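You operate a simulated robot arm through the tools that you are given. There is no shell and no other tool. Be economical: measure what you need, move in short steps, check, and stop when the job is done.

Carry out the task below with a simulated robot arm. There is one attempt and no reset: what you move stays moved.

TASK
Close the soap cupboard door. Put the blue mug in the sink bowl. Open the polish cupboard door, take the white cap and leave it on the top shelf of the polish cupboard, then shut the door. Put the spare yellow block fuse on the brown mat on the dark worktop away on the top of the grey steel cabinet. Put the cream bulb carton on the brown mat on the dark worktop away on the green mat on the dark worktop. Fetch the white paint tin and set it in the dark grey tray. Put the small beige carton on the clear cover. Take the grey bulb and put it on the upper shelf of the steel cabinet. Put the blue grease tub on the upper shelf of the steel cabinet away on the top of the narrow wall shelf. Press the yard test button three times. The order is free. Set down upright: blue mug, cream bulb carton, white paint tin, small beige carton, grey bulb, blue grease tub.

Only the result counts: the job must be done as asked and must still hold three seconds after the hand-in. Knocking over, shifting, dropping, spilling or breaking anything else fails it. A push-on lid holds only when it is set on centred and level and pressed home; a screw cap is set on level and turned clockwise until tight.

THE ROBOT
A 7-joint arm with a two-finger gripper on a trunk, on a base that drives. Base frame: it is fixed to the floor where the robot stands at the start and does not move with it; the origin is under the middle of the robot, x ahead of it, y to its left, z up. Units: mm, rad, N and s.
With the tool pointing down near the work surface it reaches from about 100 to 740 mm from the robot's upright axis, wherever it stands. Its first joint turns from -2.897 to 2.897 rad. Places, roughly: blue grease tub [-1750, 1250, 500]; blue mug (11x7x9 cm) [1000, 800, 900]; clear cover (17x21x2 cm) [900, 3800, 900]; cream bulb carton [1000, 4000, 1000]; dark grey tray (29x21x4 cm) [900, 4700, 900]; green mat on the dark worktop [1100, 2400, 900]; grey bulb (3x3x6 cm) [-1600, 1000, 1100]; polish cupboard door [800, 3500, 400]; sink bowl inside [1100, 0, 700]; small beige carton [-1500, 1250, 1000]; soap cupboard door [600, -100, 400]; spare yellow block fuse [750, 4000, 1000]; top of the grey steel cabinet [-1800, 1500, 1000]; top of the narrow wall shelf (14x57 cm) [1340, -3000, 1320]; top shelf of the polish cupboard [1100, 3500, 400]; upper shelf of the steel cabinet [-1700, 1300, 500]; white cap (6x6x3 cm) [900, 2800, 900]; white paint tin [-1500, 1250, 500]; yard test button [-1600, 1500, 1000]. Payload 2.45 kg.
Tool frame: the origin (TCP) lies between the finger pads and is the grasp point; the fingertips stand 27 mm ahead of it; z points along the fingers, y is the line along which they close. Largest opening 80 mm; the body of the gripper starts 54 mm behind the TCP.
Orientation is that of the tool frame in the base frame, as a unit quaternion [w, x, y, z]. With the fingers straight down and closing along the base's y, the tool's x points along the base's -x, its y along +y and its z along -z.

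THE INTERFACE
- The arm moves only by the tool apply_moves. Its argument "commands" is one flat list of numbers, 6 for each row, row after row: the shift along the tool's x, y, z in mm, then the turn, a rotation vector about the tool's x, y, z in rad. In form: [x, y, z, wx, wy, wz, x, y, z, wx, wy, wz, ...]. A call has 1 to 20 rows; each row shifts and turns the commanded pose from where the row before left it, along the tool's axes as they then stand. "gripper" is the closure in counts, from 0 (fully open) to 255 (shut), set as the call begins (left out, the last holds). A row lasts 0.2 s, in which the tool goes at most 50 mm and 0.15 rad; a call with a longer step from one row to the next is refused whole, and so is a gripper value outside its range. Where a pose cannot be reached the arm comes as near as it can. A force on the tool above 40 N (or 10 N above the force at the start of the call, whichever is more), or a blocked arm, ends the call early, and 0.2 s more pass. Each finger travels about 153 mm/s and halts on what it meets, pressing with about 26 N; the grip force reading is that of the motor and also rises with nothing between the fingers. The clock runs only during rows and for 0.2 s after the last one: add rows that do not move to give the fingers time. It gives the time, the measured TCP pose, the force on the tool (base axes), the opening and the grip force at its end, in the units of the frame above (readings bear some noise), with the torque about the TCP (base axes, N m) and any sound that the robot's microphone picked up, and new pictures: "show" is both (left out), scene, wrist or none.
- Cameras (640 x 400 px; columns grow to the right, rows downward): "scene" is now at [46.1, 118.1, 1481.9]; the picture's right is [-0.34, -0.94, 0.00], its down [-0.79, 0.28, -0.54] and it looks along [0.50, -0.18, -0.84] (base axes); focal length 277 px, centre (320, 200). "wrist" rides on the gripper at [63, 12, -79] in the tool frame; the picture's right is [-0.19, 0.98, 0.00], its down [-0.72, -0.14, -0.68] and it looks along [-0.67, -0.13, 0.73] (tool axes); focal length 226 px, centre (320, 200). There is no depth. A picture from a camera that has moved, and an enlarged one, comes with that camera's place and axes in the base frame and with its lens.
- move_column(by): slides the trunk up (or, below 0, down) by that many mm; the arm and the scene camera ride with it, the base frame stays. It gives what a move gives, with no picture.
- drive_base(legs): drives the robot by 1 to 6 legs, each [ahead, turn to the left] in mm and rad, along the robot's own axes; the way and the turn of a leg run together, so that a leg with both is an arc; at most 1500 mm and 3.142 rad a leg. The arm and the cameras ride along, it lands a little off, and it stops where it bumps. It gives what a move gives, and a new picture of the scene camera.
- pan_tilt(pan, tilt): turns the head with the scene camera to pan (to the left, within 2.094 rad either way) and tilt (down, from -0.506 to 1.204), counted from straight ahead of the robot. It gives what a move gives, and a new picture of the scene camera.
- inspect(camera, box): a new picture of the part [left, top, right, bottom] of that camera's present view, enlarged. It takes no simulated time.
- close_job(): hands the job in; it is judged then, once.

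Work in short steps. Places have to be worked out from the pictures, the camera data and where the tool is seen: move nearer, look again, correct. Check each grasp and each placing, and mend what went wrong. You have 525 turns and 360 pictures in all, those below and enlarged ones among them. Open the gripper and draw the arm clear of the work before you hand the job in, unless the task says otherwise; then end with one line.

The tools are called by a JSON object that holds its "fn" and its "kwargs". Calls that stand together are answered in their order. apply_moves: Moves the arm, as the interface text tells. Its arguments: {"type":"object","properties":{"commands":{"type":"array"},"gripper":{"type":"number"},"show":{"type":"string","enum":["both","scene","wrist","none"]}},"required":["commands"]} The other tools are called the same way: move_column (by) slides the trunk up or down; drive_base (legs) drives the base; pan_tilt (pan, tilt) turns the head that bears the scene camera; inspect (camera, box) takes an enlarged picture of a part of a camera's view; close_job () hands the job in.

At the start:

```text
t: 0.0
tool_pos: [428.1, 61.4, 1025.9]
tool_rot: [0.0, 0.0, 1.0, 0.001]
contact_force: [0.8, -0.5, 1.1]
torque: [-0.02, -0.01, 0.02]
grip_width: 80.1
grasp_force: 0.0
trunk travel left (down, up): [-125.0, 415.0]
robot x, y, heading: [-0.6, -0.6, -0.002]
head pan, tilt: [-0.344, 1.005]
```

scene: 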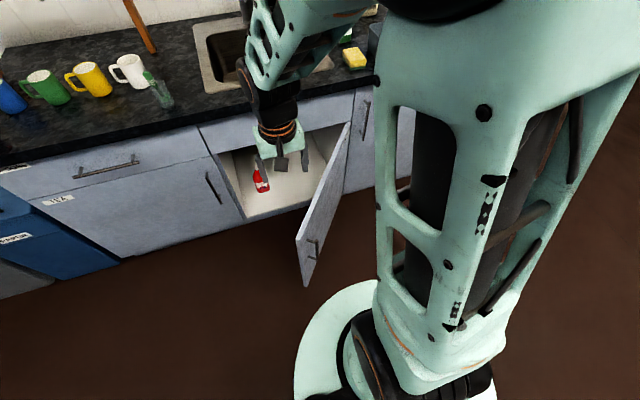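
wrist: 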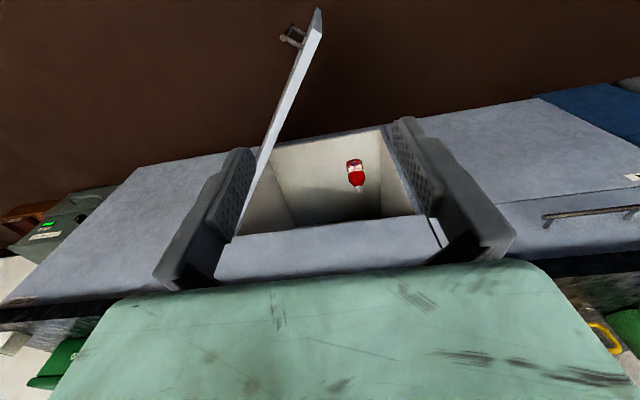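

The soap cupboard door stands open ahead. I look round first, beginning straight ahead with a smaller tilt.

{"fn": "pan_tilt", "kwargs": {"pan": 0.0, "tilt": 0.6}}

{"fn": "pan_tilt", "kwargs": {"pan": 1.2, "tilt": 0.4}}

{"fn": "pan_tilt", "kwargs": {"pan": 2.09, "tilt": 0.4}}

{"fn": "pan_tilt", "kwargs": {"pan": -1.2, "tilt": 0.3}}

```text
t: 0.9
tool_pos: [429.6, 60.3, 1024.8]
tool_rot: [0.0, 0.0, 1.0, 0.001]
contact_force: [-0.3, -1.4, 0.4]
torque: [-0.01, -0.01, 0.04]
grip_width: 80.1
grasp_force: 0.1
trunk travel left (down, up): [-125.0, 415.0]
robot x, y, heading: [0.0, -1.3, 0.0]
head pan, tilt: [0.0, 0.6]
camera scene: at [69.2, 141.4, 1514.2], right [0.0, -1.0, 0.0], down [-0.57, 0.0, -0.82], along [0.82, 0.0, -0.57], focal length 277 px, centre (320, 200)
```

scene: 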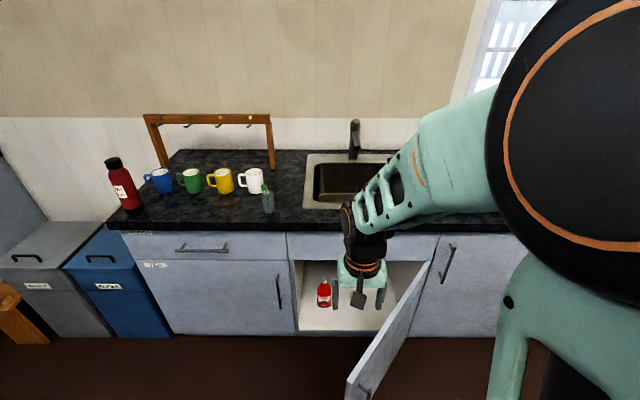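

```text
t: 2.3
tool_pos: [429.2, 61.5, 1024.7]
tool_rot: [0.0, 0.0, 1.0, 0.0]
contact_force: [0.1, 0.1, 0.3]
torque: [0.01, 0.01, 0.0]
grip_width: 79.8
grasp_force: 0.0
trunk travel left (down, up): [-125.0, 415.0]
robot x, y, heading: [-2.3, -1.0, -0.002]
head pan, tilt: [1.201, 0.4]
camera scene: at [14.4, 227.8, 1532.5], right [0.93, -0.36, 0.0], down [-0.14, -0.36, -0.92], along [0.33, 0.86, -0.39], focal length 277 px, centre (320, 200)
```

scene: 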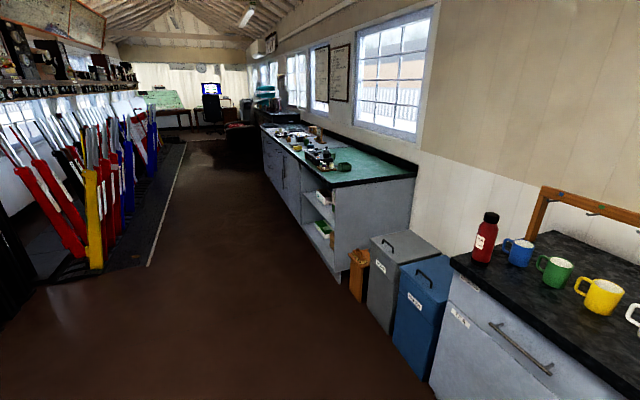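

```text
t: 3.5
tool_pos: [428.7, 60.6, 1024.6]
tool_rot: [0.0, 0.0, 1.0, 0.0]
contact_force: [0.0, 0.1, 0.3]
torque: [0.02, -0.01, 0.0]
grip_width: 80.2
grasp_force: 0.1
trunk travel left (down, up): [-125.0, 415.0]
robot x, y, heading: [1.3, -4.0, 0.008]
head pan, tilt: [2.089, 0.4]
camera scene: at [-65.0, 222.0, 1532.5], right [0.87, 0.49, 0.0], down [0.19, -0.34, -0.92], along [-0.46, 0.8, -0.39], focal length 277 px, centre (320, 200)
```

scene: 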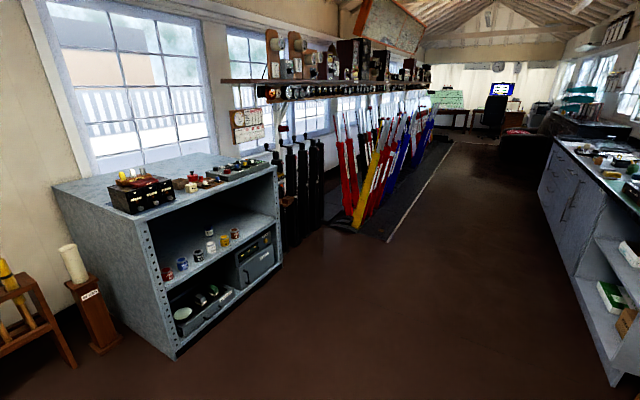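

```text
t: 6.2
tool_pos: [429.2, 60.7, 1026.2]
tool_rot: [0.0, 0.0, 1.0, 0.0]
contact_force: [0.7, -0.7, 0.4]
torque: [0.02, -0.04, -0.02]
grip_width: 79.7
grasp_force: 0.1
trunk travel left (down, up): [-125.0, 415.0]
robot x, y, heading: [4.2, -0.5, 0.002]
head pan, tilt: [-1.201, 0.3]
camera scene: at [14.6, 54.4, 1541.7], right [-0.93, -0.36, 0.0], down [-0.11, 0.28, -0.96], along [0.35, -0.89, -0.3], focal length 277 px, centre (320, 200)
```

scene: 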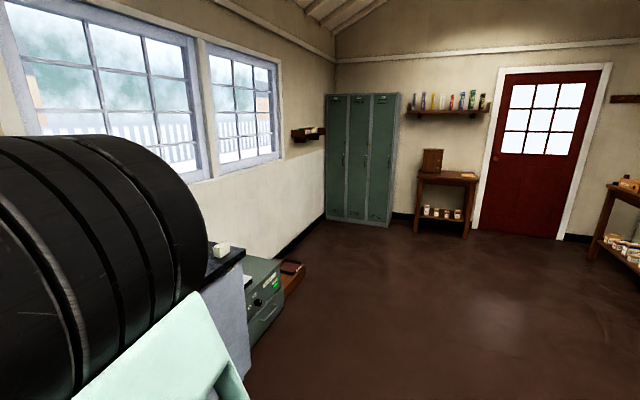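

The soap door hinge is near (790,-280), the free edge near (394,71), about 48° open. I close the fingers, move outside the door and lower.

{"fn": "apply_moves", "kwargs": {"commands": [20, -38, 0, 0, 0, 0, 20, -38, 0, 0, 0, 0, 20, -38, 0, 0, 0, 0, 20, -38, 0, 0, 0, 0, 20, -38, 0, 0, 0, 0, 0, 0, 50, 0, 0, 0, 0, 0, 50, 0, 0, 0, 0, 0, 50, 0, 0, 0, 0, 0, 50, 0, 0, 0, 0, 0, 50, 0, 0, 0, 0, 0, 50, 0, 0, 0, 0, 0, 50, 0, 0, 0], "gripper": 255, "show": "none"}}

{"fn": "pan_tilt", "kwargs": {"pan": -0.1, "tilt": 0.9}}

```text
t: 8.8
tool_pos: [330.2, -128.6, 676.2]
tool_rot: [0.001, -0.001, 1.0, 0.0]
contact_force: [-0.4, -0.4, -0.2]
torque: [0.0, 0.0, 0.0]
grip_width: 0.0
grasp_force: 25.9
trunk travel left (down, up): [-125.0, 415.0]
robot x, y, heading: [0.7, -1.5, -0.003]
head pan, tilt: [-1.201, 0.3]
```

```text
t: 10.2
tool_pos: [329.1, -130.1, 676.5]
tool_rot: [0.0, 0.0, 1.0, 0.0]
contact_force: [-0.7, -0.2, 0.3]
torque: [0.04, 0.02, -0.02]
grip_width: 0.1
grasp_force: 25.9
trunk travel left (down, up): [-125.0, 415.0]
robot x, y, heading: [-0.5, 0.1, 0.002]
head pan, tilt: [-0.099, 0.901]
camera scene: at [56.0, 133.8, 1489.5], right [-0.1, -0.99, 0.0], down [-0.78, 0.08, -0.62], along [0.62, -0.06, -0.78], focal length 277 px, centre (320, 200)
```

scene: 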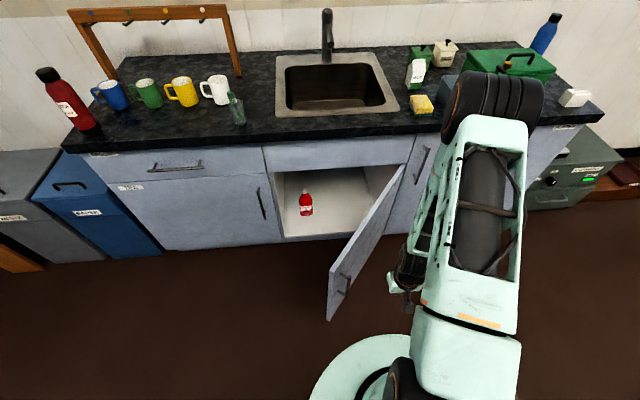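

The tool is right of the door as wanted. I tilt it forward by 45° and push along the closing arc.

{"fn": "apply_moves", "kwargs": {"commands": [0, 0, 40, 0, -0.131, 0, 0, 0, 0, 0, -0.131, 0, 0, 0, 0, 0, -0.131, 0, 0, 0, 0, 0, -0.131, 0, 0, 0, 0, 0, -0.131, 0, 0, 0, 0, 0, -0.131, 0, -24, 27, 24, 0, 0, 0, -24, 27, 24, 0, 0, 0, -24, 27, 24, 0, 0, 0, -24, 27, 24, 0, 0, 0, -24, 26, 24, 0, 0, 0, -24, 26, 24, 0, 0, 0, -24, 26, 24, 0, 0, 0, -24, 26, 24, 0, 0, 0], "show": "scene"}}

```text
t: 13.2
tool_pos: [601.2, 82.1, 634.1]
tool_rot: [0.382, 0.0, 0.924, 0.0]
contact_force: [-0.2, -0.2, 0.2]
torque: [0.01, -0.02, 0.01]
grip_width: 0.1
grasp_force: 25.7
trunk travel left (down, up): [-125.0, 415.0]
robot x, y, heading: [2.1, 1.4, 0.003]
head pan, tilt: [-0.099, 0.901]
camera scene: at [56.0, 133.8, 1489.4], right [-0.1, -0.99, 0.0], down [-0.78, 0.08, -0.62], along [0.62, -0.06, -0.78], focal length 277 px, centre (320, 200)
```

scene: 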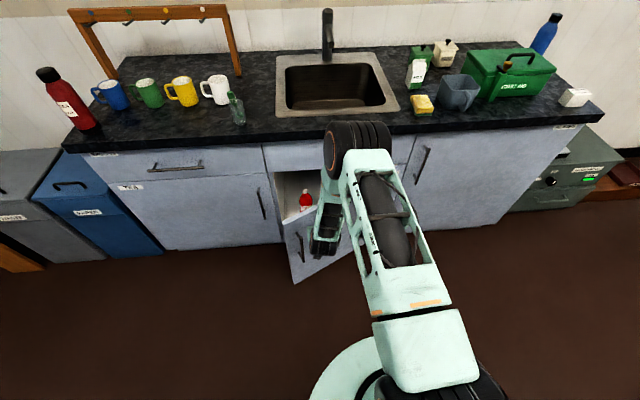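

The door follows. I keep pushing to close it.

{"fn": "apply_moves", "kwargs": {"commands": [-25, 12, 25, 0, 0, 0, -25, 10, 25, 0, 0, 0, -25, 8, 25, 0, 0, 0, -15, 5, 15, 0, 0, 0, -10, 0, 10, 0, 0, 0, -10, 0, 10, 0, 0, 0, -10, 0, 10, 0, 0, 0, -10, 0, 10, 0, 0, 0], "show": "scene"}}

```text
t: 15.0
tool_pos: [786.0, 116.8, 636.6]
tool_rot: [0.383, -0.001, 0.924, 0.0]
contact_force: [-0.3, 0.8, 1.2]
torque: [0.0, 0.0, -0.01]
grip_width: 0.0
grasp_force: 26.0
trunk travel left (down, up): [-125.0, 415.0]
robot x, y, heading: [2.2, 2.9, -0.005]
head pan, tilt: [-0.099, 0.901]
camera scene: at [56.0, 134.0, 1489.4], right [-0.1, -1.0, 0.0], down [-0.78, 0.08, -0.62], along [0.62, -0.06, -0.78], focal length 277 px, centre (320, 200)
```

scene: 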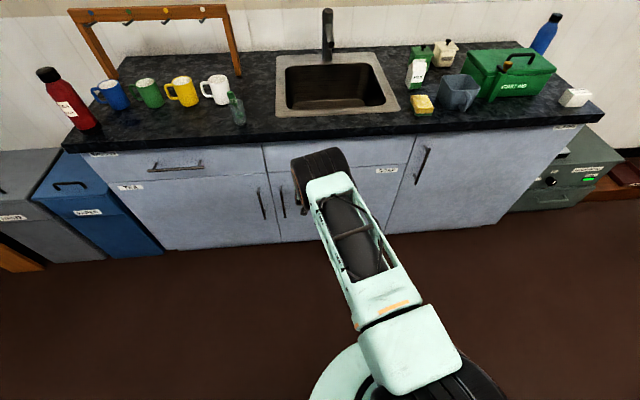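

The door looks almost shut. I push on until it meets resistance.

{"fn": "apply_moves", "kwargs": {"commands": [-7, 0, 7, 0, 0, 0, -7, 0, 7, 0, 0, 0, -7, 0, 7, 0, 0, 0, -7, 0, 7, 0, 0, 0, -7, 0, 7, 0, 0, 0], "show": "scene"}}

```text
t: 16.2
tool_pos: [834.7, 117.3, 635.8]
tool_rot: [0.382, 0.0, 0.924, 0.0]
contact_force: [0.3, -0.1, -0.6]
torque: [-0.01, -0.03, 0.0]
grip_width: 0.0
grasp_force: 25.8
trunk travel left (down, up): [-125.0, 415.0]
robot x, y, heading: [-0.4, 2.7, -0.002]
head pan, tilt: [-0.099, 0.901]
camera scene: at [56.1, 134.0, 1489.4], right [-0.1, -1.0, 0.0], down [-0.78, 0.08, -0.62], along [0.62, -0.06, -0.78], focal length 277 px, centre (320, 200)
```

scene: 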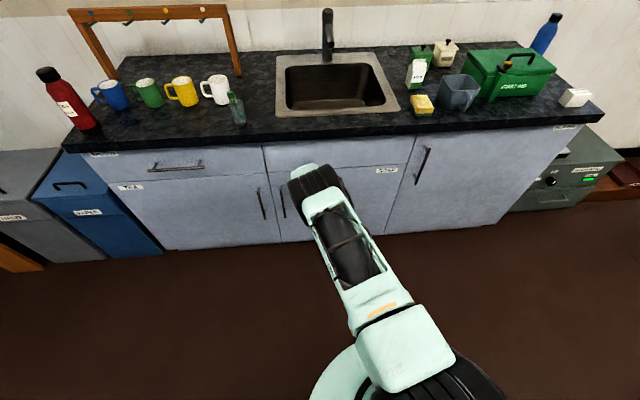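

No contact yet; the front must lie further back than I thought. I go on in small steps.

{"fn": "apply_moves", "kwargs": {"commands": [-7, 0, 7, 0, 0, 0, -7, 0, 7, 0, 0, 0, -7, 0, 7, 0, 0, 0, -7, 0, 7, 0, 0, 0, -7, 0, 7, 0, 0, 0], "show": "scene"}}

```text
t: 16.6
tool_pos: [838.4, 116.8, 633.0]
tool_rot: [0.377, 0.0, 0.926, -0.001]
contact_force: [-23.6, -0.6, 10.2]
torque: [-0.02, -0.01, -0.1]
grip_width: 0.1
grasp_force: 26.4
trunk travel left (down, up): [-125.0, 415.0]
robot x, y, heading: [-0.6, 0.9, -0.0]
head pan, tilt: [-0.099, 0.901]
stopped in row 2: the force on the tool passed its limit at 58 N (the readings are from after the stop); the commanded pose is now the measured one
camera scene: at [52.7, 133.7, 1489.8], right [-0.1, -1.0, 0.0], down [-0.78, 0.08, -0.62], along [0.62, -0.06, -0.78], focal length 277 px, centre (320, 200)
```

scene: 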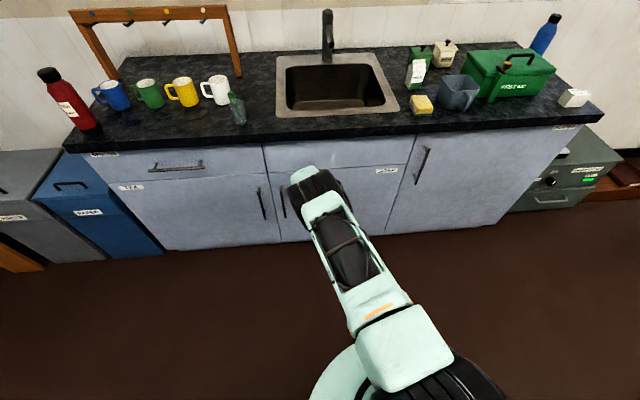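

The door met its stop (58 N), so it is closed, with its face near x≈857. I draw back, raise the arm and level the tool.

{"fn": "apply_moves", "kwargs": {"commands": [28, 0, -28, 0, 0, 0, 35, 0, -35, 0, 0, 0, 35, 0, -35, 0, 0, 0, 35, 0, -35, 0, 0, 0, 35, 0, -35, 0, 0, 0, 35, 0, -35, 0, 0, 0, 35, 0, -35, 0, 0, 0, 35, 0, -35, 0, 0, 0, 0, 0, 0, 0, 0.131, 0, 0, 0, 0, 0, 0.131, 0, 0, 0, 0, 0, 0.131, 0, 0, 0, 0, 0, 0.131, 0, 0, 0, 0, 0, 0.131, 0, 0, 0, 0, 0, 0.131, 0, 0, 0, -50, 0, 0, 0, 0, 0, -50, 0, 0, 0, 0, 0, -50, 0, 0, 0, 0, 0, -50, 0, 0, 0], "gripper": 0, "show": "none"}}

{"fn": "apply_moves", "kwargs": {"commands": [0, -10, -50, 0, 0, 0, 0, -10, -50, 0, 0, 0, 0, -10, -50, 0, 0, 0, 0, -10, -50, 0, 0, 0, 0, -10, -50, 0, 0, 0, 0, -10, -50, 0, 0, 0, 0, 0, -30, 0, 0, 0], "show": "scene"}}

```text
t: 20.4
tool_pos: [453.8, 117.7, 836.3]
tool_rot: [-0.006, 0.0, 1.0, 0.0]
contact_force: [0.2, 0.3, 0.3]
torque: [-0.01, 0.05, 0.02]
grip_width: 80.1
grasp_force: 0.1
trunk travel left (down, up): [-125.0, 415.0]
robot x, y, heading: [-2.3, 0.2, 0.006]
head pan, tilt: [-0.099, 0.901]
```

```text
refused: row 1 steps farther than a row can; nothing moved
```

The combined step was a little too long; I resend it shorter.

{"fn": "apply_moves", "kwargs": {"commands": [12, -10, -45, 0, 0, 0, 12, -10, -45, 0, 0, 0, 12, -10, -45, 0, 0, 0, 12, -10, -45, 0, 0, 0, 12, -10, -45, 0, 0, 0, 12, -10, -45, 0, 0, 0, 12, 0, -45, 0, 0, 0], "show": "scene"}}

```text
t: 22.1
tool_pos: [381.6, 55.4, 1094.0]
tool_rot: [-0.084, 0.004, 0.996, -0.017]
contact_force: [0.0, -0.2, -1.1]
torque: [-0.03, 0.05, 0.0]
grip_width: 79.8
grasp_force: 0.0
trunk travel left (down, up): [-125.0, 415.0]
robot x, y, heading: [1.6, 1.8, -0.001]
head pan, tilt: [-0.099, 0.901]
stopped in row 7: the arm was blocked; the commanded pose is now the measured one
camera scene: at [60.7, 111.1, 1504.3], right [-0.36, -0.93, 0.0], down [-0.61, 0.24, -0.75], along [0.7, -0.27, -0.66], focal length 277 px, centre (320, 200)
```

scene: 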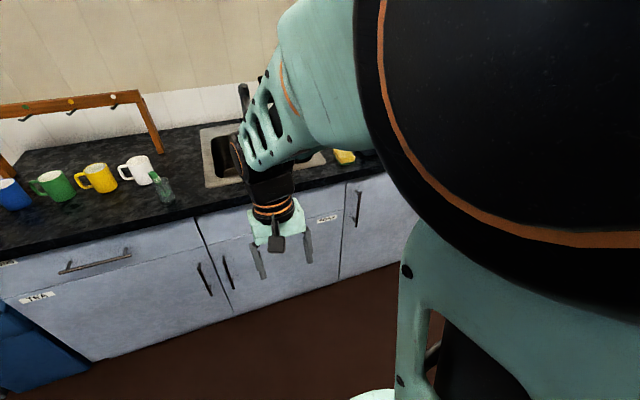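

The elbow touched the head when the tool came high and near. I move the tool a little forward and down, level it, and use the trunk for height.

{"fn": "apply_moves", "kwargs": {"commands": [-25, 0, 25, 0, -0.084, 0, -25, 0, 25, 0, -0.084, 0, 0, 0, 20, 0, 0, 0], "show": "none"}}

{"fn": "move_column", "kwargs": {"by": 150}}

{"fn": "pan_tilt", "kwargs": {"pan": 0.3, "tilt": 0.8}}

```text
t: 22.9
tool_pos: [423.5, 53.8, 1023.8]
tool_rot: [0.006, 0.002, 1.0, -0.016]
contact_force: [0.1, -0.8, 0.0]
torque: [0.01, 0.0, 0.0]
grip_width: 80.0
grasp_force: 0.0
trunk travel left (down, up): [-125.0, 415.0]
robot x, y, heading: [0.2, 0.7, -0.001]
head pan, tilt: [-0.099, 0.901]
```

```text
t: 24.7
tool_pos: [425.3, 53.7, 1173.6]
tool_rot: [0.005, 0.002, 1.0, -0.015]
contact_force: [-0.7, 0.1, 0.9]
torque: [-0.01, 0.01, -0.01]
grip_width: 79.9
grasp_force: 0.1
trunk travel left (down, up): [-275.0, 265.0]
robot x, y, heading: [0.2, -0.4, -0.003]
head pan, tilt: [-0.099, 0.901]
```

```text
t: 25.6
tool_pos: [423.5, 52.4, 1173.6]
tool_rot: [0.004, 0.002, 1.0, -0.016]
contact_force: [-0.5, -0.1, -0.3]
torque: [-0.01, 0.0, 0.01]
grip_width: 80.0
grasp_force: 0.0
trunk travel left (down, up): [-275.0, 265.0]
robot x, y, heading: [2.4, -0.7, -0.004]
head pan, tilt: [0.3, 0.799]
camera scene: at [57.8, 165.3, 1647.3], right [0.3, -0.96, 0.0], down [-0.69, -0.21, -0.7], along [0.67, 0.21, -0.72], focal length 277 px, centre (320, 200)
```

scene: 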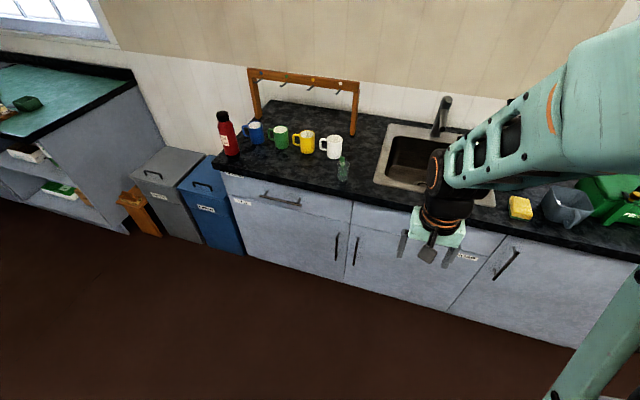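

The cupboards look shut. I drive to about (400,450), facing the worktop.

{"fn": "drive_base", "kwargs": {"legs": [[0, 0.84], [600, 0], [0, -0.84]]}}

```text
t: 33.5
tool_pos: [821.3, 511.5, 1173.6]
tool_rot: [0.004, -0.002, 1.0, -0.016]
contact_force: [-0.3, 0.8, 0.0]
torque: [0.02, -0.06, 0.01]
grip_width: 79.9
grasp_force: 0.1
trunk travel left (down, up): [-275.0, 265.0]
robot x, y, heading: [397.5, 454.1, 0.012]
head pan, tilt: [0.3, 0.799]
camera scene: at [454.3, 620.9, 1647.4], right [0.3, -0.95, 0.0], down [-0.68, -0.22, -0.7], along [0.66, 0.21, -0.72], focal length 277 px, centre (320, 200)
```

scene: 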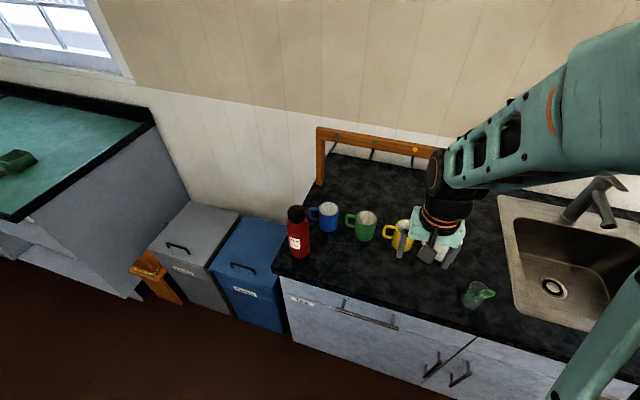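

Mugs, bottle and sink are in view. I enlarge the blue mug region to measure it.

{"fn": "inspect", "kwargs": {"camera": "scene", "box": [270, 180, 430, 280]}}

```text
4.00 times, centred on (350, 230) of scene
camera zoom: at [454.3, 620.9, 1647.4], right [0.3, -0.95, 0.0], down [-0.68, -0.22, -0.7], along [0.66, 0.21, -0.72], focal length 1109 px, centre (200, 80)
```

zoom: 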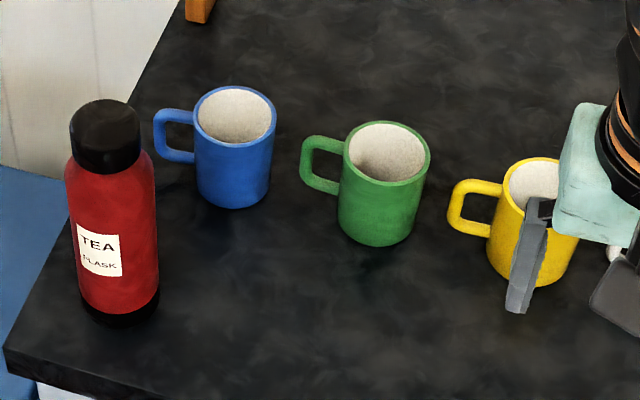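

Zoom gives the blue mug centre near (1024,772), rim z≈994, body about 66 mm. I'll grip the far-right wall at about (1046,750), so I yaw the tool by -45° and go above it.

{"fn": "apply_moves", "kwargs": {"commands": [0, 0, 0, 0, 0, -0.131, 0, 0, 0, 0, 0, -0.131, 0, 0, 0, 0, 0, -0.131, 0, 0, 0, 0, 0, -0.131, 0, 0, 0, 0, 0, -0.131, 0, 0, 0, 0, 0, -0.131, -41, 1, 0, 0, 0, 0, -41, 1, 0, 0, 0, 0, -41, 1, 0, 0, 0, 0, -41, 1, 0, 0, 0, 0, -41, 1, 0, 0, 0, 0, -41, 1, 0, 0, 0, 0, -41, 1, 0, 0, 0, 0, -41, 1, 0, 0, 0, 0], "gripper": 120, "show": "both"}}

```text
t: 36.5
tool_pos: [1047.3, 752.1, 1166.2]
tool_rot: [-0.003, -0.387, 0.922, -0.016]
contact_force: [0.3, 0.1, 0.7]
torque: [-0.01, -0.02, 0.01]
grip_width: 42.5
grasp_force: 0.1
trunk travel left (down, up): [-275.0, 265.0]
robot x, y, heading: [398.1, 451.0, 0.009]
head pan, tilt: [0.3, 0.799]
camera scene: at [455.2, 622.0, 1647.1], right [0.3, -0.95, 0.0], down [-0.68, -0.22, -0.7], along [0.66, 0.21, -0.72], focal length 277 px, centre (320, 200)
camera wrist: at [992.5, 718.4, 1246.3], right [-0.56, 0.83, -0.03], down [0.6, 0.43, 0.67], along [0.57, 0.36, -0.74], focal length 226 px, centre (320, 200)
```

scene: 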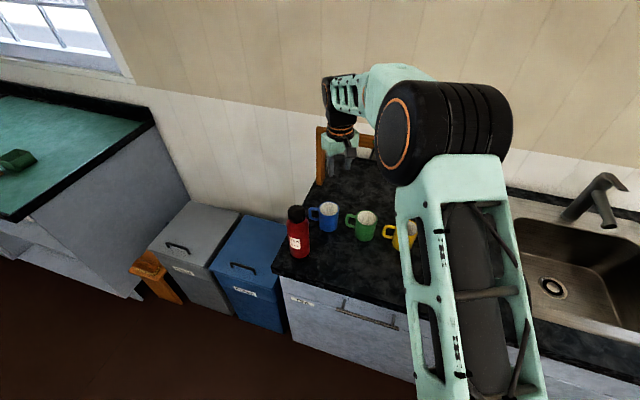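
wrist: 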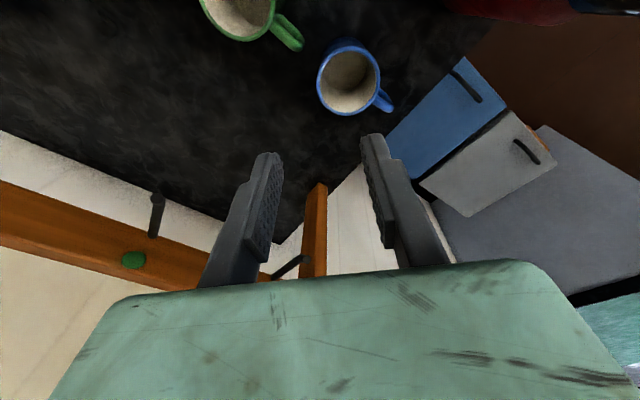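

From the wrist view the rim centre is nearer (1036,774). I shift to (1057,753) and lower to just above the rim.

{"fn": "apply_moves", "kwargs": {"commands": [-4, -3, 30, 0, 0, 0, -4, -3, 30, 0, 0, 0, 0, 0, 30, 0, 0, 0, 0, 0, 30, 0, 0, 0, 0, 0, 5, 0, 0, 0], "show": "wrist"}}

```text
t: 37.7
tool_pos: [1058.2, 752.0, 1044.3]
tool_rot: [-0.001, -0.386, 0.922, -0.017]
contact_force: [0.3, 0.6, -0.7]
torque: [0.01, -0.04, 0.02]
grip_width: 42.3
grasp_force: 0.0
trunk travel left (down, up): [-275.0, 265.0]
robot x, y, heading: [395.4, 455.2, 0.006]
head pan, tilt: [0.3, 0.799]
camera wrist: at [1002.7, 716.8, 1124.0], right [-0.56, 0.83, -0.03], down [0.6, 0.43, 0.67], along [0.57, 0.36, -0.74], focal length 226 px, centre (320, 200)
```

wrist: 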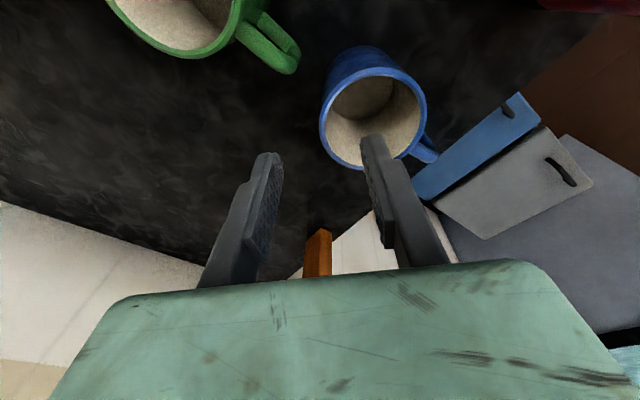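

The TCP lies over the wall, slightly too far along. I shift 10 mm and descend with the fingers straddling the wall.

{"fn": "apply_moves", "kwargs": {"commands": [10, 0, 10, 0, 0, 0, 0, 0, 30, 0, 0, 0, 0, 0, 24, 0, 0, 0], "show": "wrist"}}

```text
t: 38.5
tool_pos: [1050.9, 741.9, 979.4]
tool_rot: [-0.002, -0.386, 0.922, -0.016]
contact_force: [-0.2, -0.4, -1.0]
torque: [-0.01, 0.0, 0.03]
grip_width: 42.4
grasp_force: 0.0
trunk travel left (down, up): [-275.0, 265.0]
robot x, y, heading: [397.8, 456.8, 0.009]
head pan, tilt: [0.3, 0.799]
camera wrist: at [995.9, 707.4, 1059.5], right [-0.56, 0.83, -0.03], down [0.6, 0.43, 0.67], along [0.57, 0.36, -0.74], focal length 226 px, centre (320, 200)
```

wrist: 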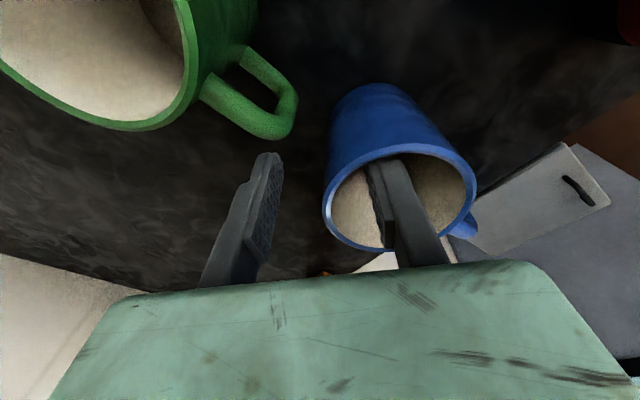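

One finger is in the mug, the other outside. I close.

{"fn": "apply_moves", "kwargs": {"commands": [0, 0, 0, 0, 0, 0, 0, 0, 0, 0, 0, 0, 0, 0, 0, 0, 0, 0], "gripper": 255, "show": "wrist"}}

```text
t: 39.3
tool_pos: [1050.5, 741.1, 980.3]
tool_rot: [-0.003, -0.386, 0.922, -0.016]
contact_force: [-0.6, 0.2, -0.5]
torque: [-0.07, -0.07, 0.01]
grip_width: 6.0
grasp_force: 26.1
trunk travel left (down, up): [-275.0, 265.0]
robot x, y, heading: [397.4, 451.0, 0.008]
head pan, tilt: [0.3, 0.799]
camera wrist: at [995.7, 707.2, 1059.7], right [-0.56, 0.83, -0.03], down [0.6, 0.43, 0.67], along [0.57, 0.36, -0.74], focal length 226 px, centre (320, 200)
```

wrist: 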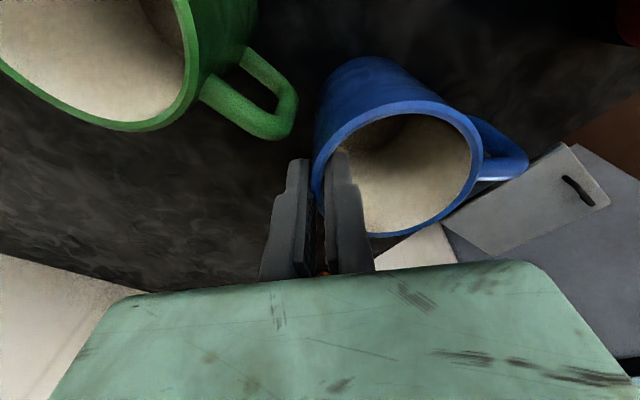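

The wall is held (6 mm). I lift straight up 200 mm and then drive sideways to stand in front of the sink.

{"fn": "apply_moves", "kwargs": {"commands": [0, 0, -20, 0, 0, 0, 0, 0, -45, 0, 0, 0, 0, 0, -45, 0, 0, 0, 0, 0, -45, 0, 0, 0, 0, 0, -45, 0, 0, 0], "show": "wrist"}}

{"fn": "drive_base", "kwargs": {"legs": [[0, -1.57], [370, 0], [0, 1.57]]}}

{"fn": "pan_tilt", "kwargs": {"pan": 0.0, "tilt": 1.0}}

```text
t: 40.5
tool_pos: [1049.3, 746.0, 1182.3]
tool_rot: [-0.002, -0.386, 0.922, -0.016]
contact_force: [-0.5, 0.3, -2.1]
torque: [-0.04, -0.05, 0.0]
grip_width: 5.7
grasp_force: 26.0
trunk travel left (down, up): [-275.0, 265.0]
robot x, y, heading: [397.3, 457.0, 0.006]
head pan, tilt: [0.3, 0.799]
camera wrist: at [994.2, 711.9, 1261.5], right [-0.56, 0.83, -0.03], down [0.6, 0.43, 0.67], along [0.57, 0.36, -0.74], focal length 226 px, centre (320, 200)
```

wrist: 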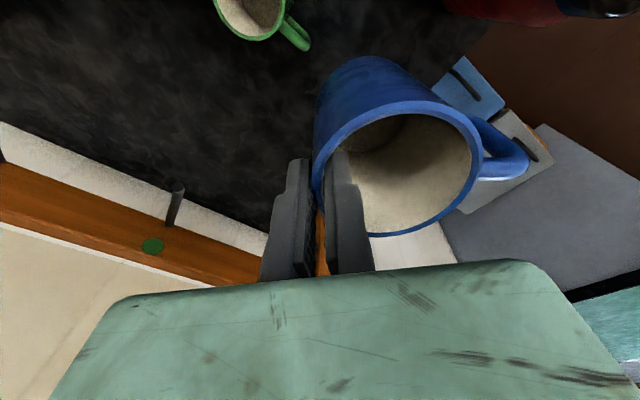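

```text
t: 50.6
tool_pos: [1054.1, 406.2, 1181.0]
tool_rot: [-0.002, -0.402, 0.916, -0.016]
contact_force: [0.7, 1.2, -3.0]
torque: [-0.05, -0.04, 0.01]
grip_width: 6.1
grasp_force: 25.8
trunk travel left (down, up): [-275.0, 265.0]
robot x, y, heading: [412.8, 92.1, 0.042]
head pan, tilt: [0.3, 0.799]
camera scene: at [463.8, 259.4, 1647.3], right [0.34, -0.94, 0.0], down [-0.68, -0.24, -0.7], along [0.66, 0.24, -0.72], focal length 277 px, centre (320, 200)
```

scene: 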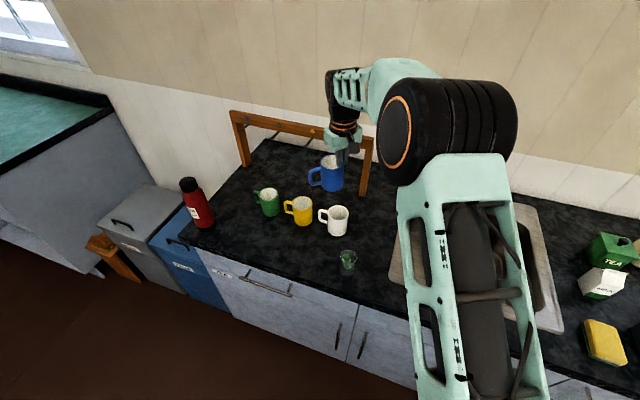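

```text
t: 51.4
tool_pos: [1053.5, 404.4, 1180.4]
tool_rot: [-0.002, -0.401, 0.916, -0.016]
contact_force: [0.4, -0.4, -2.1]
torque: [-0.06, -0.07, 0.0]
grip_width: 6.2
grasp_force: 26.3
trunk travel left (down, up): [-275.0, 265.0]
robot x, y, heading: [409.8, 93.6, 0.043]
head pan, tilt: [0.0, 1.0]
camera scene: at [457.5, 235.2, 1632.2], right [0.04, -1.0, 0.0], down [-0.84, -0.04, -0.54], along [0.54, 0.02, -0.84], focal length 277 px, centre (320, 200)
```

scene: 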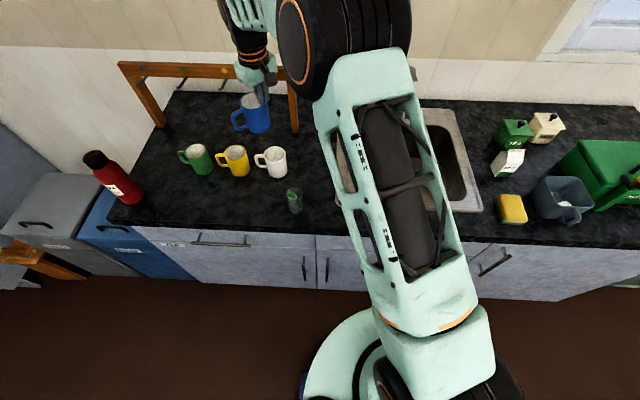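

The mug hangs safely above the worktop. I carry it across at this height to above the sink bowl.

{"fn": "apply_moves", "kwargs": {"commands": [30.2, -30.9, 0, 0, 0, 0, 30.2, -30.9, 0, 0, 0, 0, 30.2, -30.9, 0, 0, 0, 0, 30.2, -30.9, 0, 0, 0, 0, 30.2, -30.9, 0, 0, 0, 0, 30.2, -30.9, 0, 0, 0, 0, 30.2, -30.9, 0, 0, 0, 0, 30.2, -30.9, 0, 0, 0, 0, 30.2, -30.9, 0, 0, 0, 0], "show": "both"}}

```text
t: 53.4
tool_pos: [1073.4, 16.8, 1193.2]
tool_rot: [-0.001, -0.403, 0.915, -0.016]
contact_force: [0.5, -0.3, -2.4]
torque: [-0.04, -0.04, -0.04]
grip_width: 5.8
grasp_force: 26.3
trunk travel left (down, up): [-275.0, 265.0]
robot x, y, heading: [411.8, 90.1, 0.047]
head pan, tilt: [0.0, 1.0]
camera scene: at [457.5, 233.9, 1632.3], right [0.04, -1.0, 0.0], down [-0.84, -0.04, -0.54], along [0.54, 0.02, -0.84], focal length 277 px, centre (320, 200)
camera wrist: at [1020.1, -20.2, 1273.0], right [-0.59, 0.8, -0.03], down [0.58, 0.45, 0.67], along [0.56, 0.38, -0.74], focal length 226 px, centre (320, 200)
```

scene: 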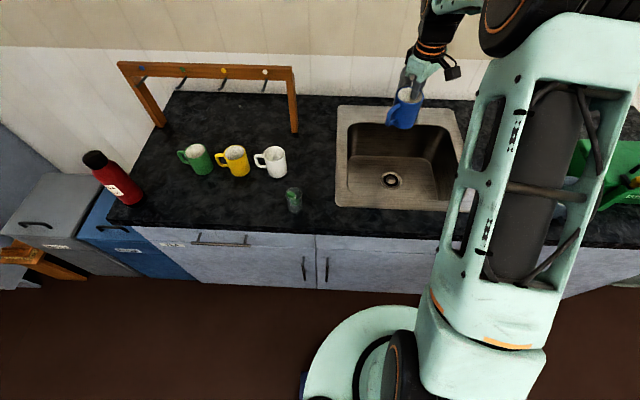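
wrist: 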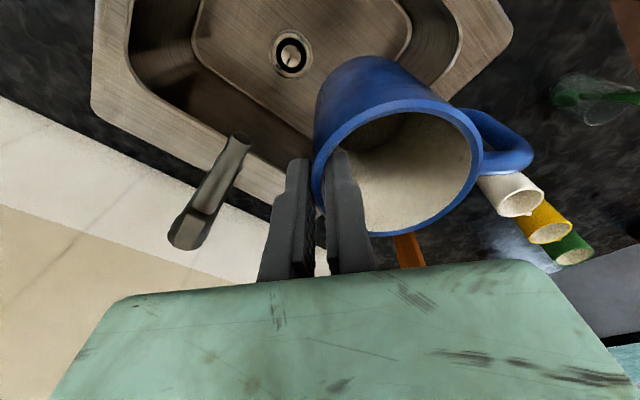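

The bowl spans about x 968–1289, y −209…161, with the floor near z≈750. I shift slightly and lower the mug, then look.

{"fn": "apply_moves", "kwargs": {"commands": [-6.2, 12.5, 0, 0, 0, 0, 0, 0, 45, 0, 0, 0, 0, 0, 45, 0, 0, 0, 0, 0, 45, 0, 0, 0, 0, 0, 45, 0, 0, 0, 0, 0, 45, 0, 0, 0], "show": "both"}}

```text
t: 54.8
tool_pos: [1073.5, 21.9, 966.9]
tool_rot: [-0.001, -0.402, 0.915, -0.017]
contact_force: [0.4, 0.4, -2.5]
torque: [-0.03, -0.05, -0.04]
grip_width: 5.8
grasp_force: 26.2
trunk travel left (down, up): [-275.0, 265.0]
robot x, y, heading: [412.2, 92.1, 0.041]
head pan, tilt: [0.0, 1.0]
camera scene: at [458.0, 234.8, 1632.1], right [0.04, -1.0, 0.0], down [-0.84, -0.04, -0.54], along [0.54, 0.02, -0.84], focal length 277 px, centre (320, 200)
camera wrist: at [1019.9, -13.2, 1047.8], right [-0.59, 0.81, -0.03], down [0.58, 0.45, 0.67], along [0.56, 0.38, -0.74], focal length 226 px, centre (320, 200)
```

scene: 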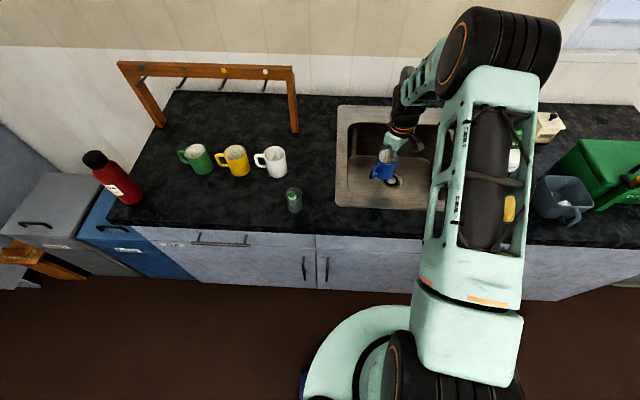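
wrist: 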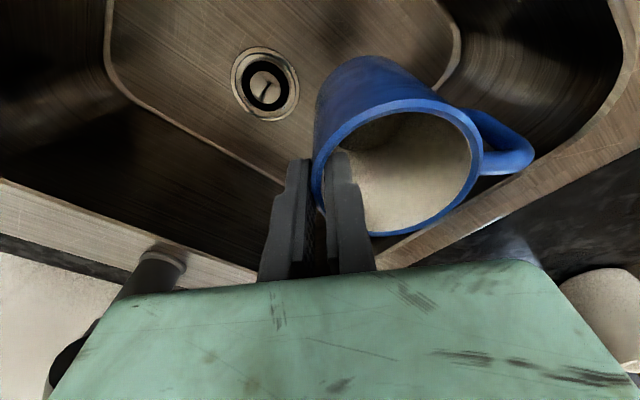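

The flat floor of the bowl lies beneath the mug, clear of the drain. I lower on in steps until contact.

{"fn": "apply_moves", "kwargs": {"commands": [0, 0, 45, 0, 0, 0, 0, 0, 45, 0, 0, 0, 0, 0, 10, 0, 0, 0], "show": "both"}}

```text
t: 55.6
tool_pos: [1072.7, 19.0, 867.6]
tool_rot: [-0.002, -0.402, 0.916, -0.016]
contact_force: [0.0, 0.0, -1.5]
torque: [-0.05, -0.11, 0.02]
grip_width: 6.1
grasp_force: 26.0
trunk travel left (down, up): [-275.0, 265.0]
robot x, y, heading: [413.1, 88.9, 0.044]
head pan, tilt: [0.0, 1.0]
camera scene: at [457.2, 234.9, 1632.3], right [0.04, -1.0, 0.0], down [-0.84, -0.04, -0.54], along [0.54, 0.02, -0.84], focal length 277 px, centre (320, 200)
camera wrist: at [1019.5, -16.4, 947.2], right [-0.59, 0.81, -0.03], down [0.58, 0.45, 0.67], along [0.56, 0.38, -0.74], focal length 226 px, centre (320, 200)
```

scene: 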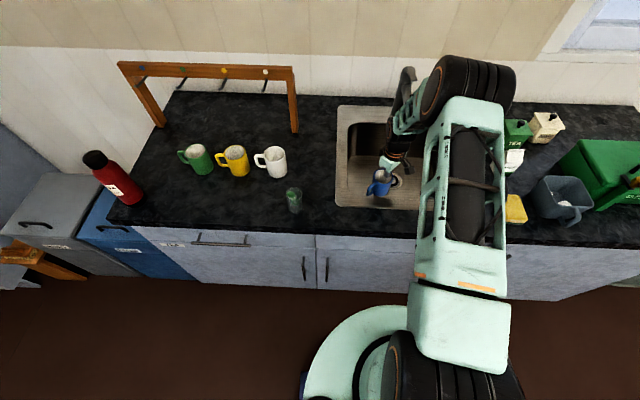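
wrist: 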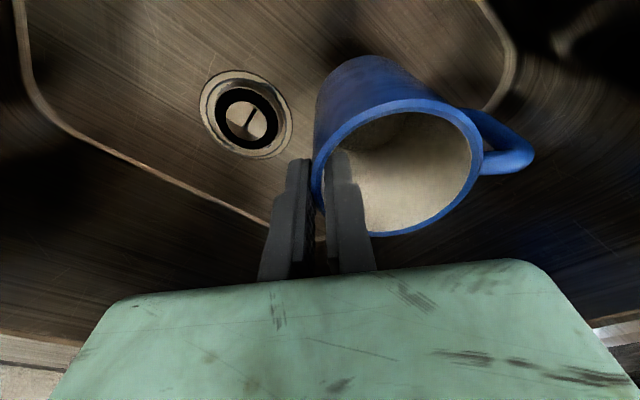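

Floor looks to be at about z≈740. I go down 36 mm, then in small steps.

{"fn": "apply_moves", "kwargs": {"commands": [0, 0, 20, 0, 0, 0, 0, 0, 14, 0, 0, 0, 0, 0, 4, 0, 0, 0, 0, 0, 4, 0, 0, 0, 0, 0, 4, 0, 0, 0], "show": "wrist"}}

```text
t: 56.8
tool_pos: [1073.2, 17.7, 821.0]
tool_rot: [-0.001, -0.402, 0.915, -0.016]
contact_force: [0.0, -0.4, -3.0]
torque: [-0.08, -0.04, 0.03]
grip_width: 6.0
grasp_force: 26.2
trunk travel left (down, up): [-275.0, 265.0]
robot x, y, heading: [409.8, 90.6, 0.048]
head pan, tilt: [0.0, 1.0]
camera wrist: at [1019.6, -17.9, 900.7], right [-0.59, 0.81, -0.03], down [0.58, 0.45, 0.67], along [0.56, 0.38, -0.74], focal length 226 px, centre (320, 200)
```

wrist: 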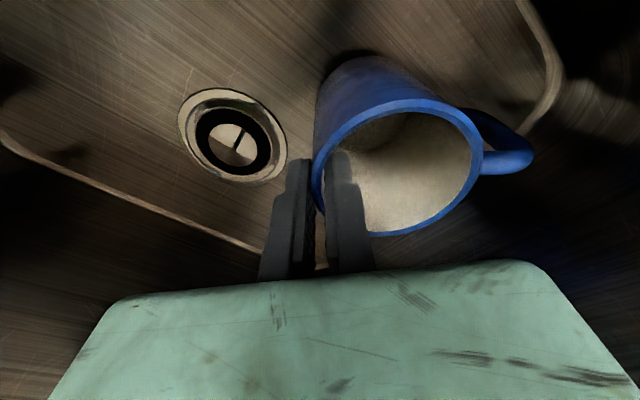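

Nearly down; a few more small steps to feel contact.

{"fn": "apply_moves", "kwargs": {"commands": [0, 0, 3, 0, 0, 0, 0, 0, 3, 0, 0, 0, 0, 0, 3, 0, 0, 0], "show": "none"}}

{"fn": "apply_moves", "kwargs": {"commands": [0, 0, 2, 0, 0, 0, 0, 0, 2, 0, 0, 0], "show": "wrist"}}

```text
t: 57.6
tool_pos: [1072.7, 17.9, 812.3]
tool_rot: [-0.002, -0.401, 0.916, -0.016]
contact_force: [-0.1, -0.1, -2.2]
torque: [-0.05, -0.06, 0.02]
grip_width: 6.1
grasp_force: 26.2
trunk travel left (down, up): [-275.0, 265.0]
robot x, y, heading: [410.9, 91.2, 0.046]
head pan, tilt: [0.0, 1.0]
```

```text
t: 58.2
tool_pos: [1073.6, 18.6, 808.8]
tool_rot: [-0.002, -0.402, 0.916, -0.016]
contact_force: [-1.4, -0.4, 4.9]
torque: [0.14, 0.28, 0.01]
grip_width: 5.7
grasp_force: 26.0
trunk travel left (down, up): [-275.0, 265.0]
robot x, y, heading: [412.6, 91.0, 0.043]
head pan, tilt: [0.0, 1.0]
camera wrist: at [1019.7, -17.9, 889.3], right [-0.59, 0.81, -0.03], down [0.58, 0.45, 0.67], along [0.56, 0.38, -0.74], focal length 226 px, centre (320, 200)
```

wrist: 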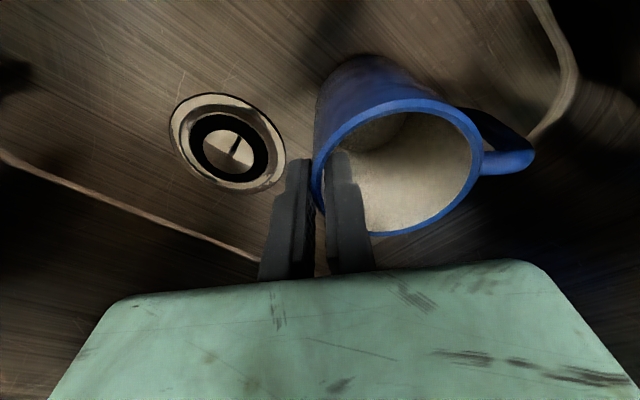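

Contact is felt. I open partly to release the wall and lift straight out.

{"fn": "apply_moves", "kwargs": {"commands": [0, 0, 0, 0, 0, 0, 0, 0, 0, 0, 0, 0, 0, 0, -30, 0, 0, 0, 0, 0, -45, 0, 0, 0, 0, 0, -45, 0, 0, 0, 0, 0, -45, 0, 0, 0], "gripper": 150, "show": "wrist"}}

```text
t: 59.6
tool_pos: [1072.4, 22.6, 973.1]
tool_rot: [-0.001, -0.403, 0.915, -0.015]
contact_force: [-0.3, -0.4, 0.4]
torque: [0.01, -0.02, -0.02]
grip_width: 33.1
grasp_force: 0.0
trunk travel left (down, up): [-275.0, 265.0]
robot x, y, heading: [415.7, 89.2, 0.046]
head pan, tilt: [0.0, 1.0]
camera wrist: at [1018.3, -13.3, 1054.2], right [-0.59, 0.81, -0.03], down [0.58, 0.45, 0.67], along [0.56, 0.38, -0.74], focal length 226 px, centre (320, 200)
```

wrist: 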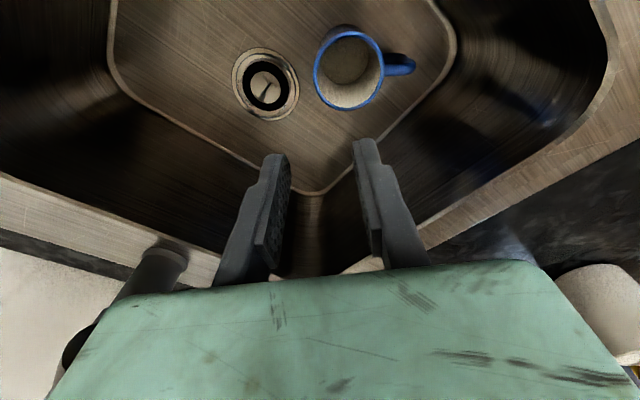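

The mug stands upright in the bowl. I lift out, retract the arm and yaw it back to neutral.

{"fn": "apply_moves", "kwargs": {"commands": [0, 0, -45, 0, 0, 0, 0, 0, -45, 0, 0, 0, 0, 0, -45, 0, 0, 0, 0, 0, -45, 0, 0, 0, 19.5, 41, 0, 0, 0, 0, 19.5, 41, 0, 0, 0, 0, 19.5, 41, 0, 0, 0, 0, 19.5, 41, 0, 0, 0, 0, 19.5, 41, 0, 0, 0, 0, 0, 0, 0, 0, 0, 0.14, 0, 0, 0, 0, 0, 0.14, 0, 0, 0, 0, 0, 0.14, 0, 0, 0, 0, 0, 0.14, 0, 0, 0, 0, 0, 0.14, 0, 0, 0, 0, 0, 0.08], "gripper": 0, "show": "none"}}

{"fn": "pan_tilt", "kwargs": {"pan": 1.3, "tilt": 0.5}}

```text
t: 62.8
tool_pos: [852.6, 94.8, 1149.4]
tool_rot: [0.005, -0.023, 1.0, -0.016]
contact_force: [-0.5, 0.2, 0.9]
torque: [-0.02, -0.01, 0.03]
grip_width: 79.9
grasp_force: 0.1
trunk travel left (down, up): [-275.0, 265.0]
robot x, y, heading: [412.5, 90.0, 0.046]
head pan, tilt: [0.0, 1.0]
```

```text
t: 64.3
tool_pos: [852.1, 95.3, 1149.9]
tool_rot: [0.005, -0.024, 1.0, -0.016]
contact_force: [-0.1, 0.0, -0.8]
torque: [0.03, 0.01, 0.0]
grip_width: 80.1
grasp_force: 0.0
trunk travel left (down, up): [-275.0, 265.0]
robot x, y, heading: [411.5, 94.3, 0.042]
head pan, tilt: [1.3, 0.499]
camera scene: at [408.1, 320.5, 1673.3], right [0.97, -0.23, 0.0], down [-0.11, -0.47, -0.88], along [0.2, 0.86, -0.48], focal length 277 px, centre (320, 200)
```

scene: 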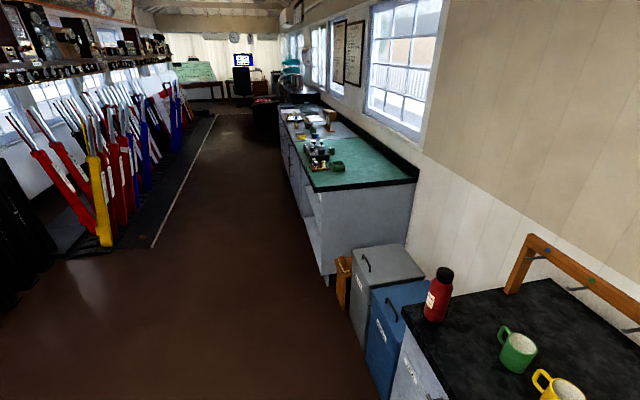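

The long worktop starts near y≈1750 with its front edge at x≈750. I turn left and drive along the aisle to about (300,2500), then face the worktop.

{"fn": "drive_base", "kwargs": {"legs": [[0, 1.575], [1250, 0], [1250, 0], [0, -1.6]]}}

{"fn": "pan_tilt", "kwargs": {"pan": 0.0, "tilt": 0.8}}

{"fn": "pan_tilt", "kwargs": {"pan": 0.9, "tilt": 0.6}}

```text
t: 84.4
tool_pos: [814.3, 2557.7, 1149.8]
tool_rot: [0.004, 0.018, 1.0, -0.017]
contact_force: [-0.3, 0.5, 0.2]
torque: [-0.03, 0.01, 0.03]
grip_width: 80.1
grasp_force: 0.1
trunk travel left (down, up): [-275.0, 265.0]
robot x, y, heading: [374.8, 2589.9, -0.042]
head pan, tilt: [1.3, 0.499]
camera scene: at [388.4, 2818.5, 1673.3], right [0.95, -0.3, 0.0], down [-0.15, -0.46, -0.88], along [0.27, 0.84, -0.48], focal length 277 px, centre (320, 200)
```

scene: 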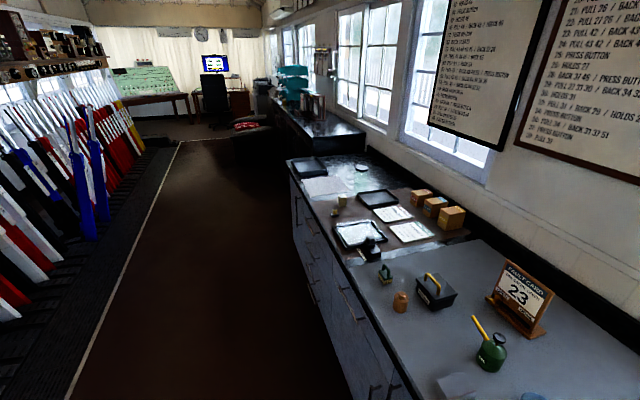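

```text
t: 85.9
tool_pos: [812.2, 2557.7, 1148.9]
tool_rot: [0.004, 0.018, 1.0, -0.016]
contact_force: [-0.6, -0.6, 0.8]
torque: [0.0, -0.01, 0.01]
grip_width: 80.0
grasp_force: 0.0
trunk travel left (down, up): [-275.0, 265.0]
robot x, y, heading: [372.4, 2592.8, -0.042]
head pan, tilt: [0.0, 0.799]
camera scene: at [441.2, 2728.8, 1647.4], right [-0.04, -1.0, 0.0], down [-0.72, 0.03, -0.7], along [0.7, -0.03, -0.72], focal length 277 px, centre (320, 200)
```

scene: 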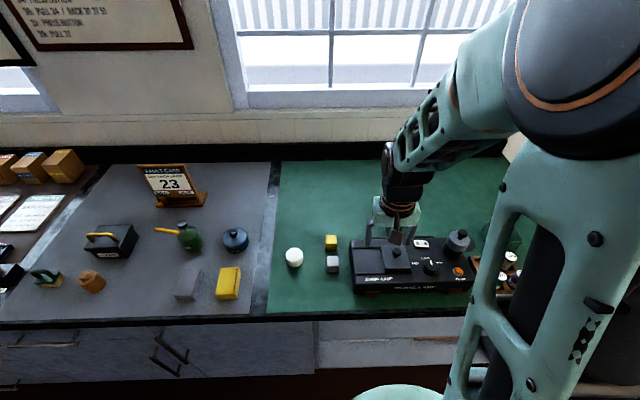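

```text
t: 87.1
tool_pos: [814.0, 2556.8, 1148.4]
tool_rot: [0.004, 0.018, 1.0, -0.016]
contact_force: [0.2, 1.0, -0.6]
torque: [0.03, -0.04, -0.02]
grip_width: 80.0
grasp_force: 0.0
trunk travel left (down, up): [-275.0, 265.0]
robot x, y, heading: [376.0, 2591.5, -0.041]
head pan, tilt: [0.901, 0.6]
camera scene: at [418.2, 2799.0, 1664.2], right [0.76, -0.65, 0.0], down [-0.37, -0.43, -0.82], along [0.54, 0.63, -0.57], focal length 277 px, centre (320, 200)
```

scene: 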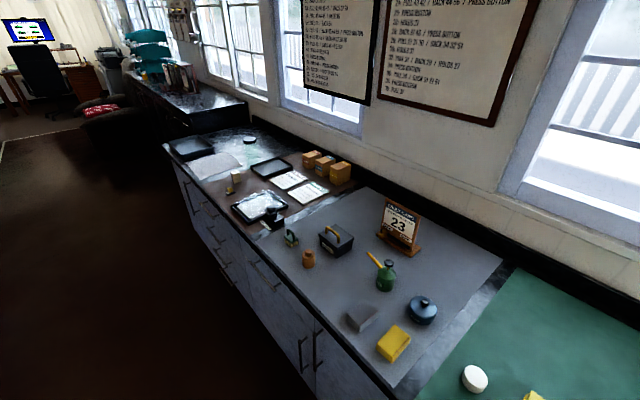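

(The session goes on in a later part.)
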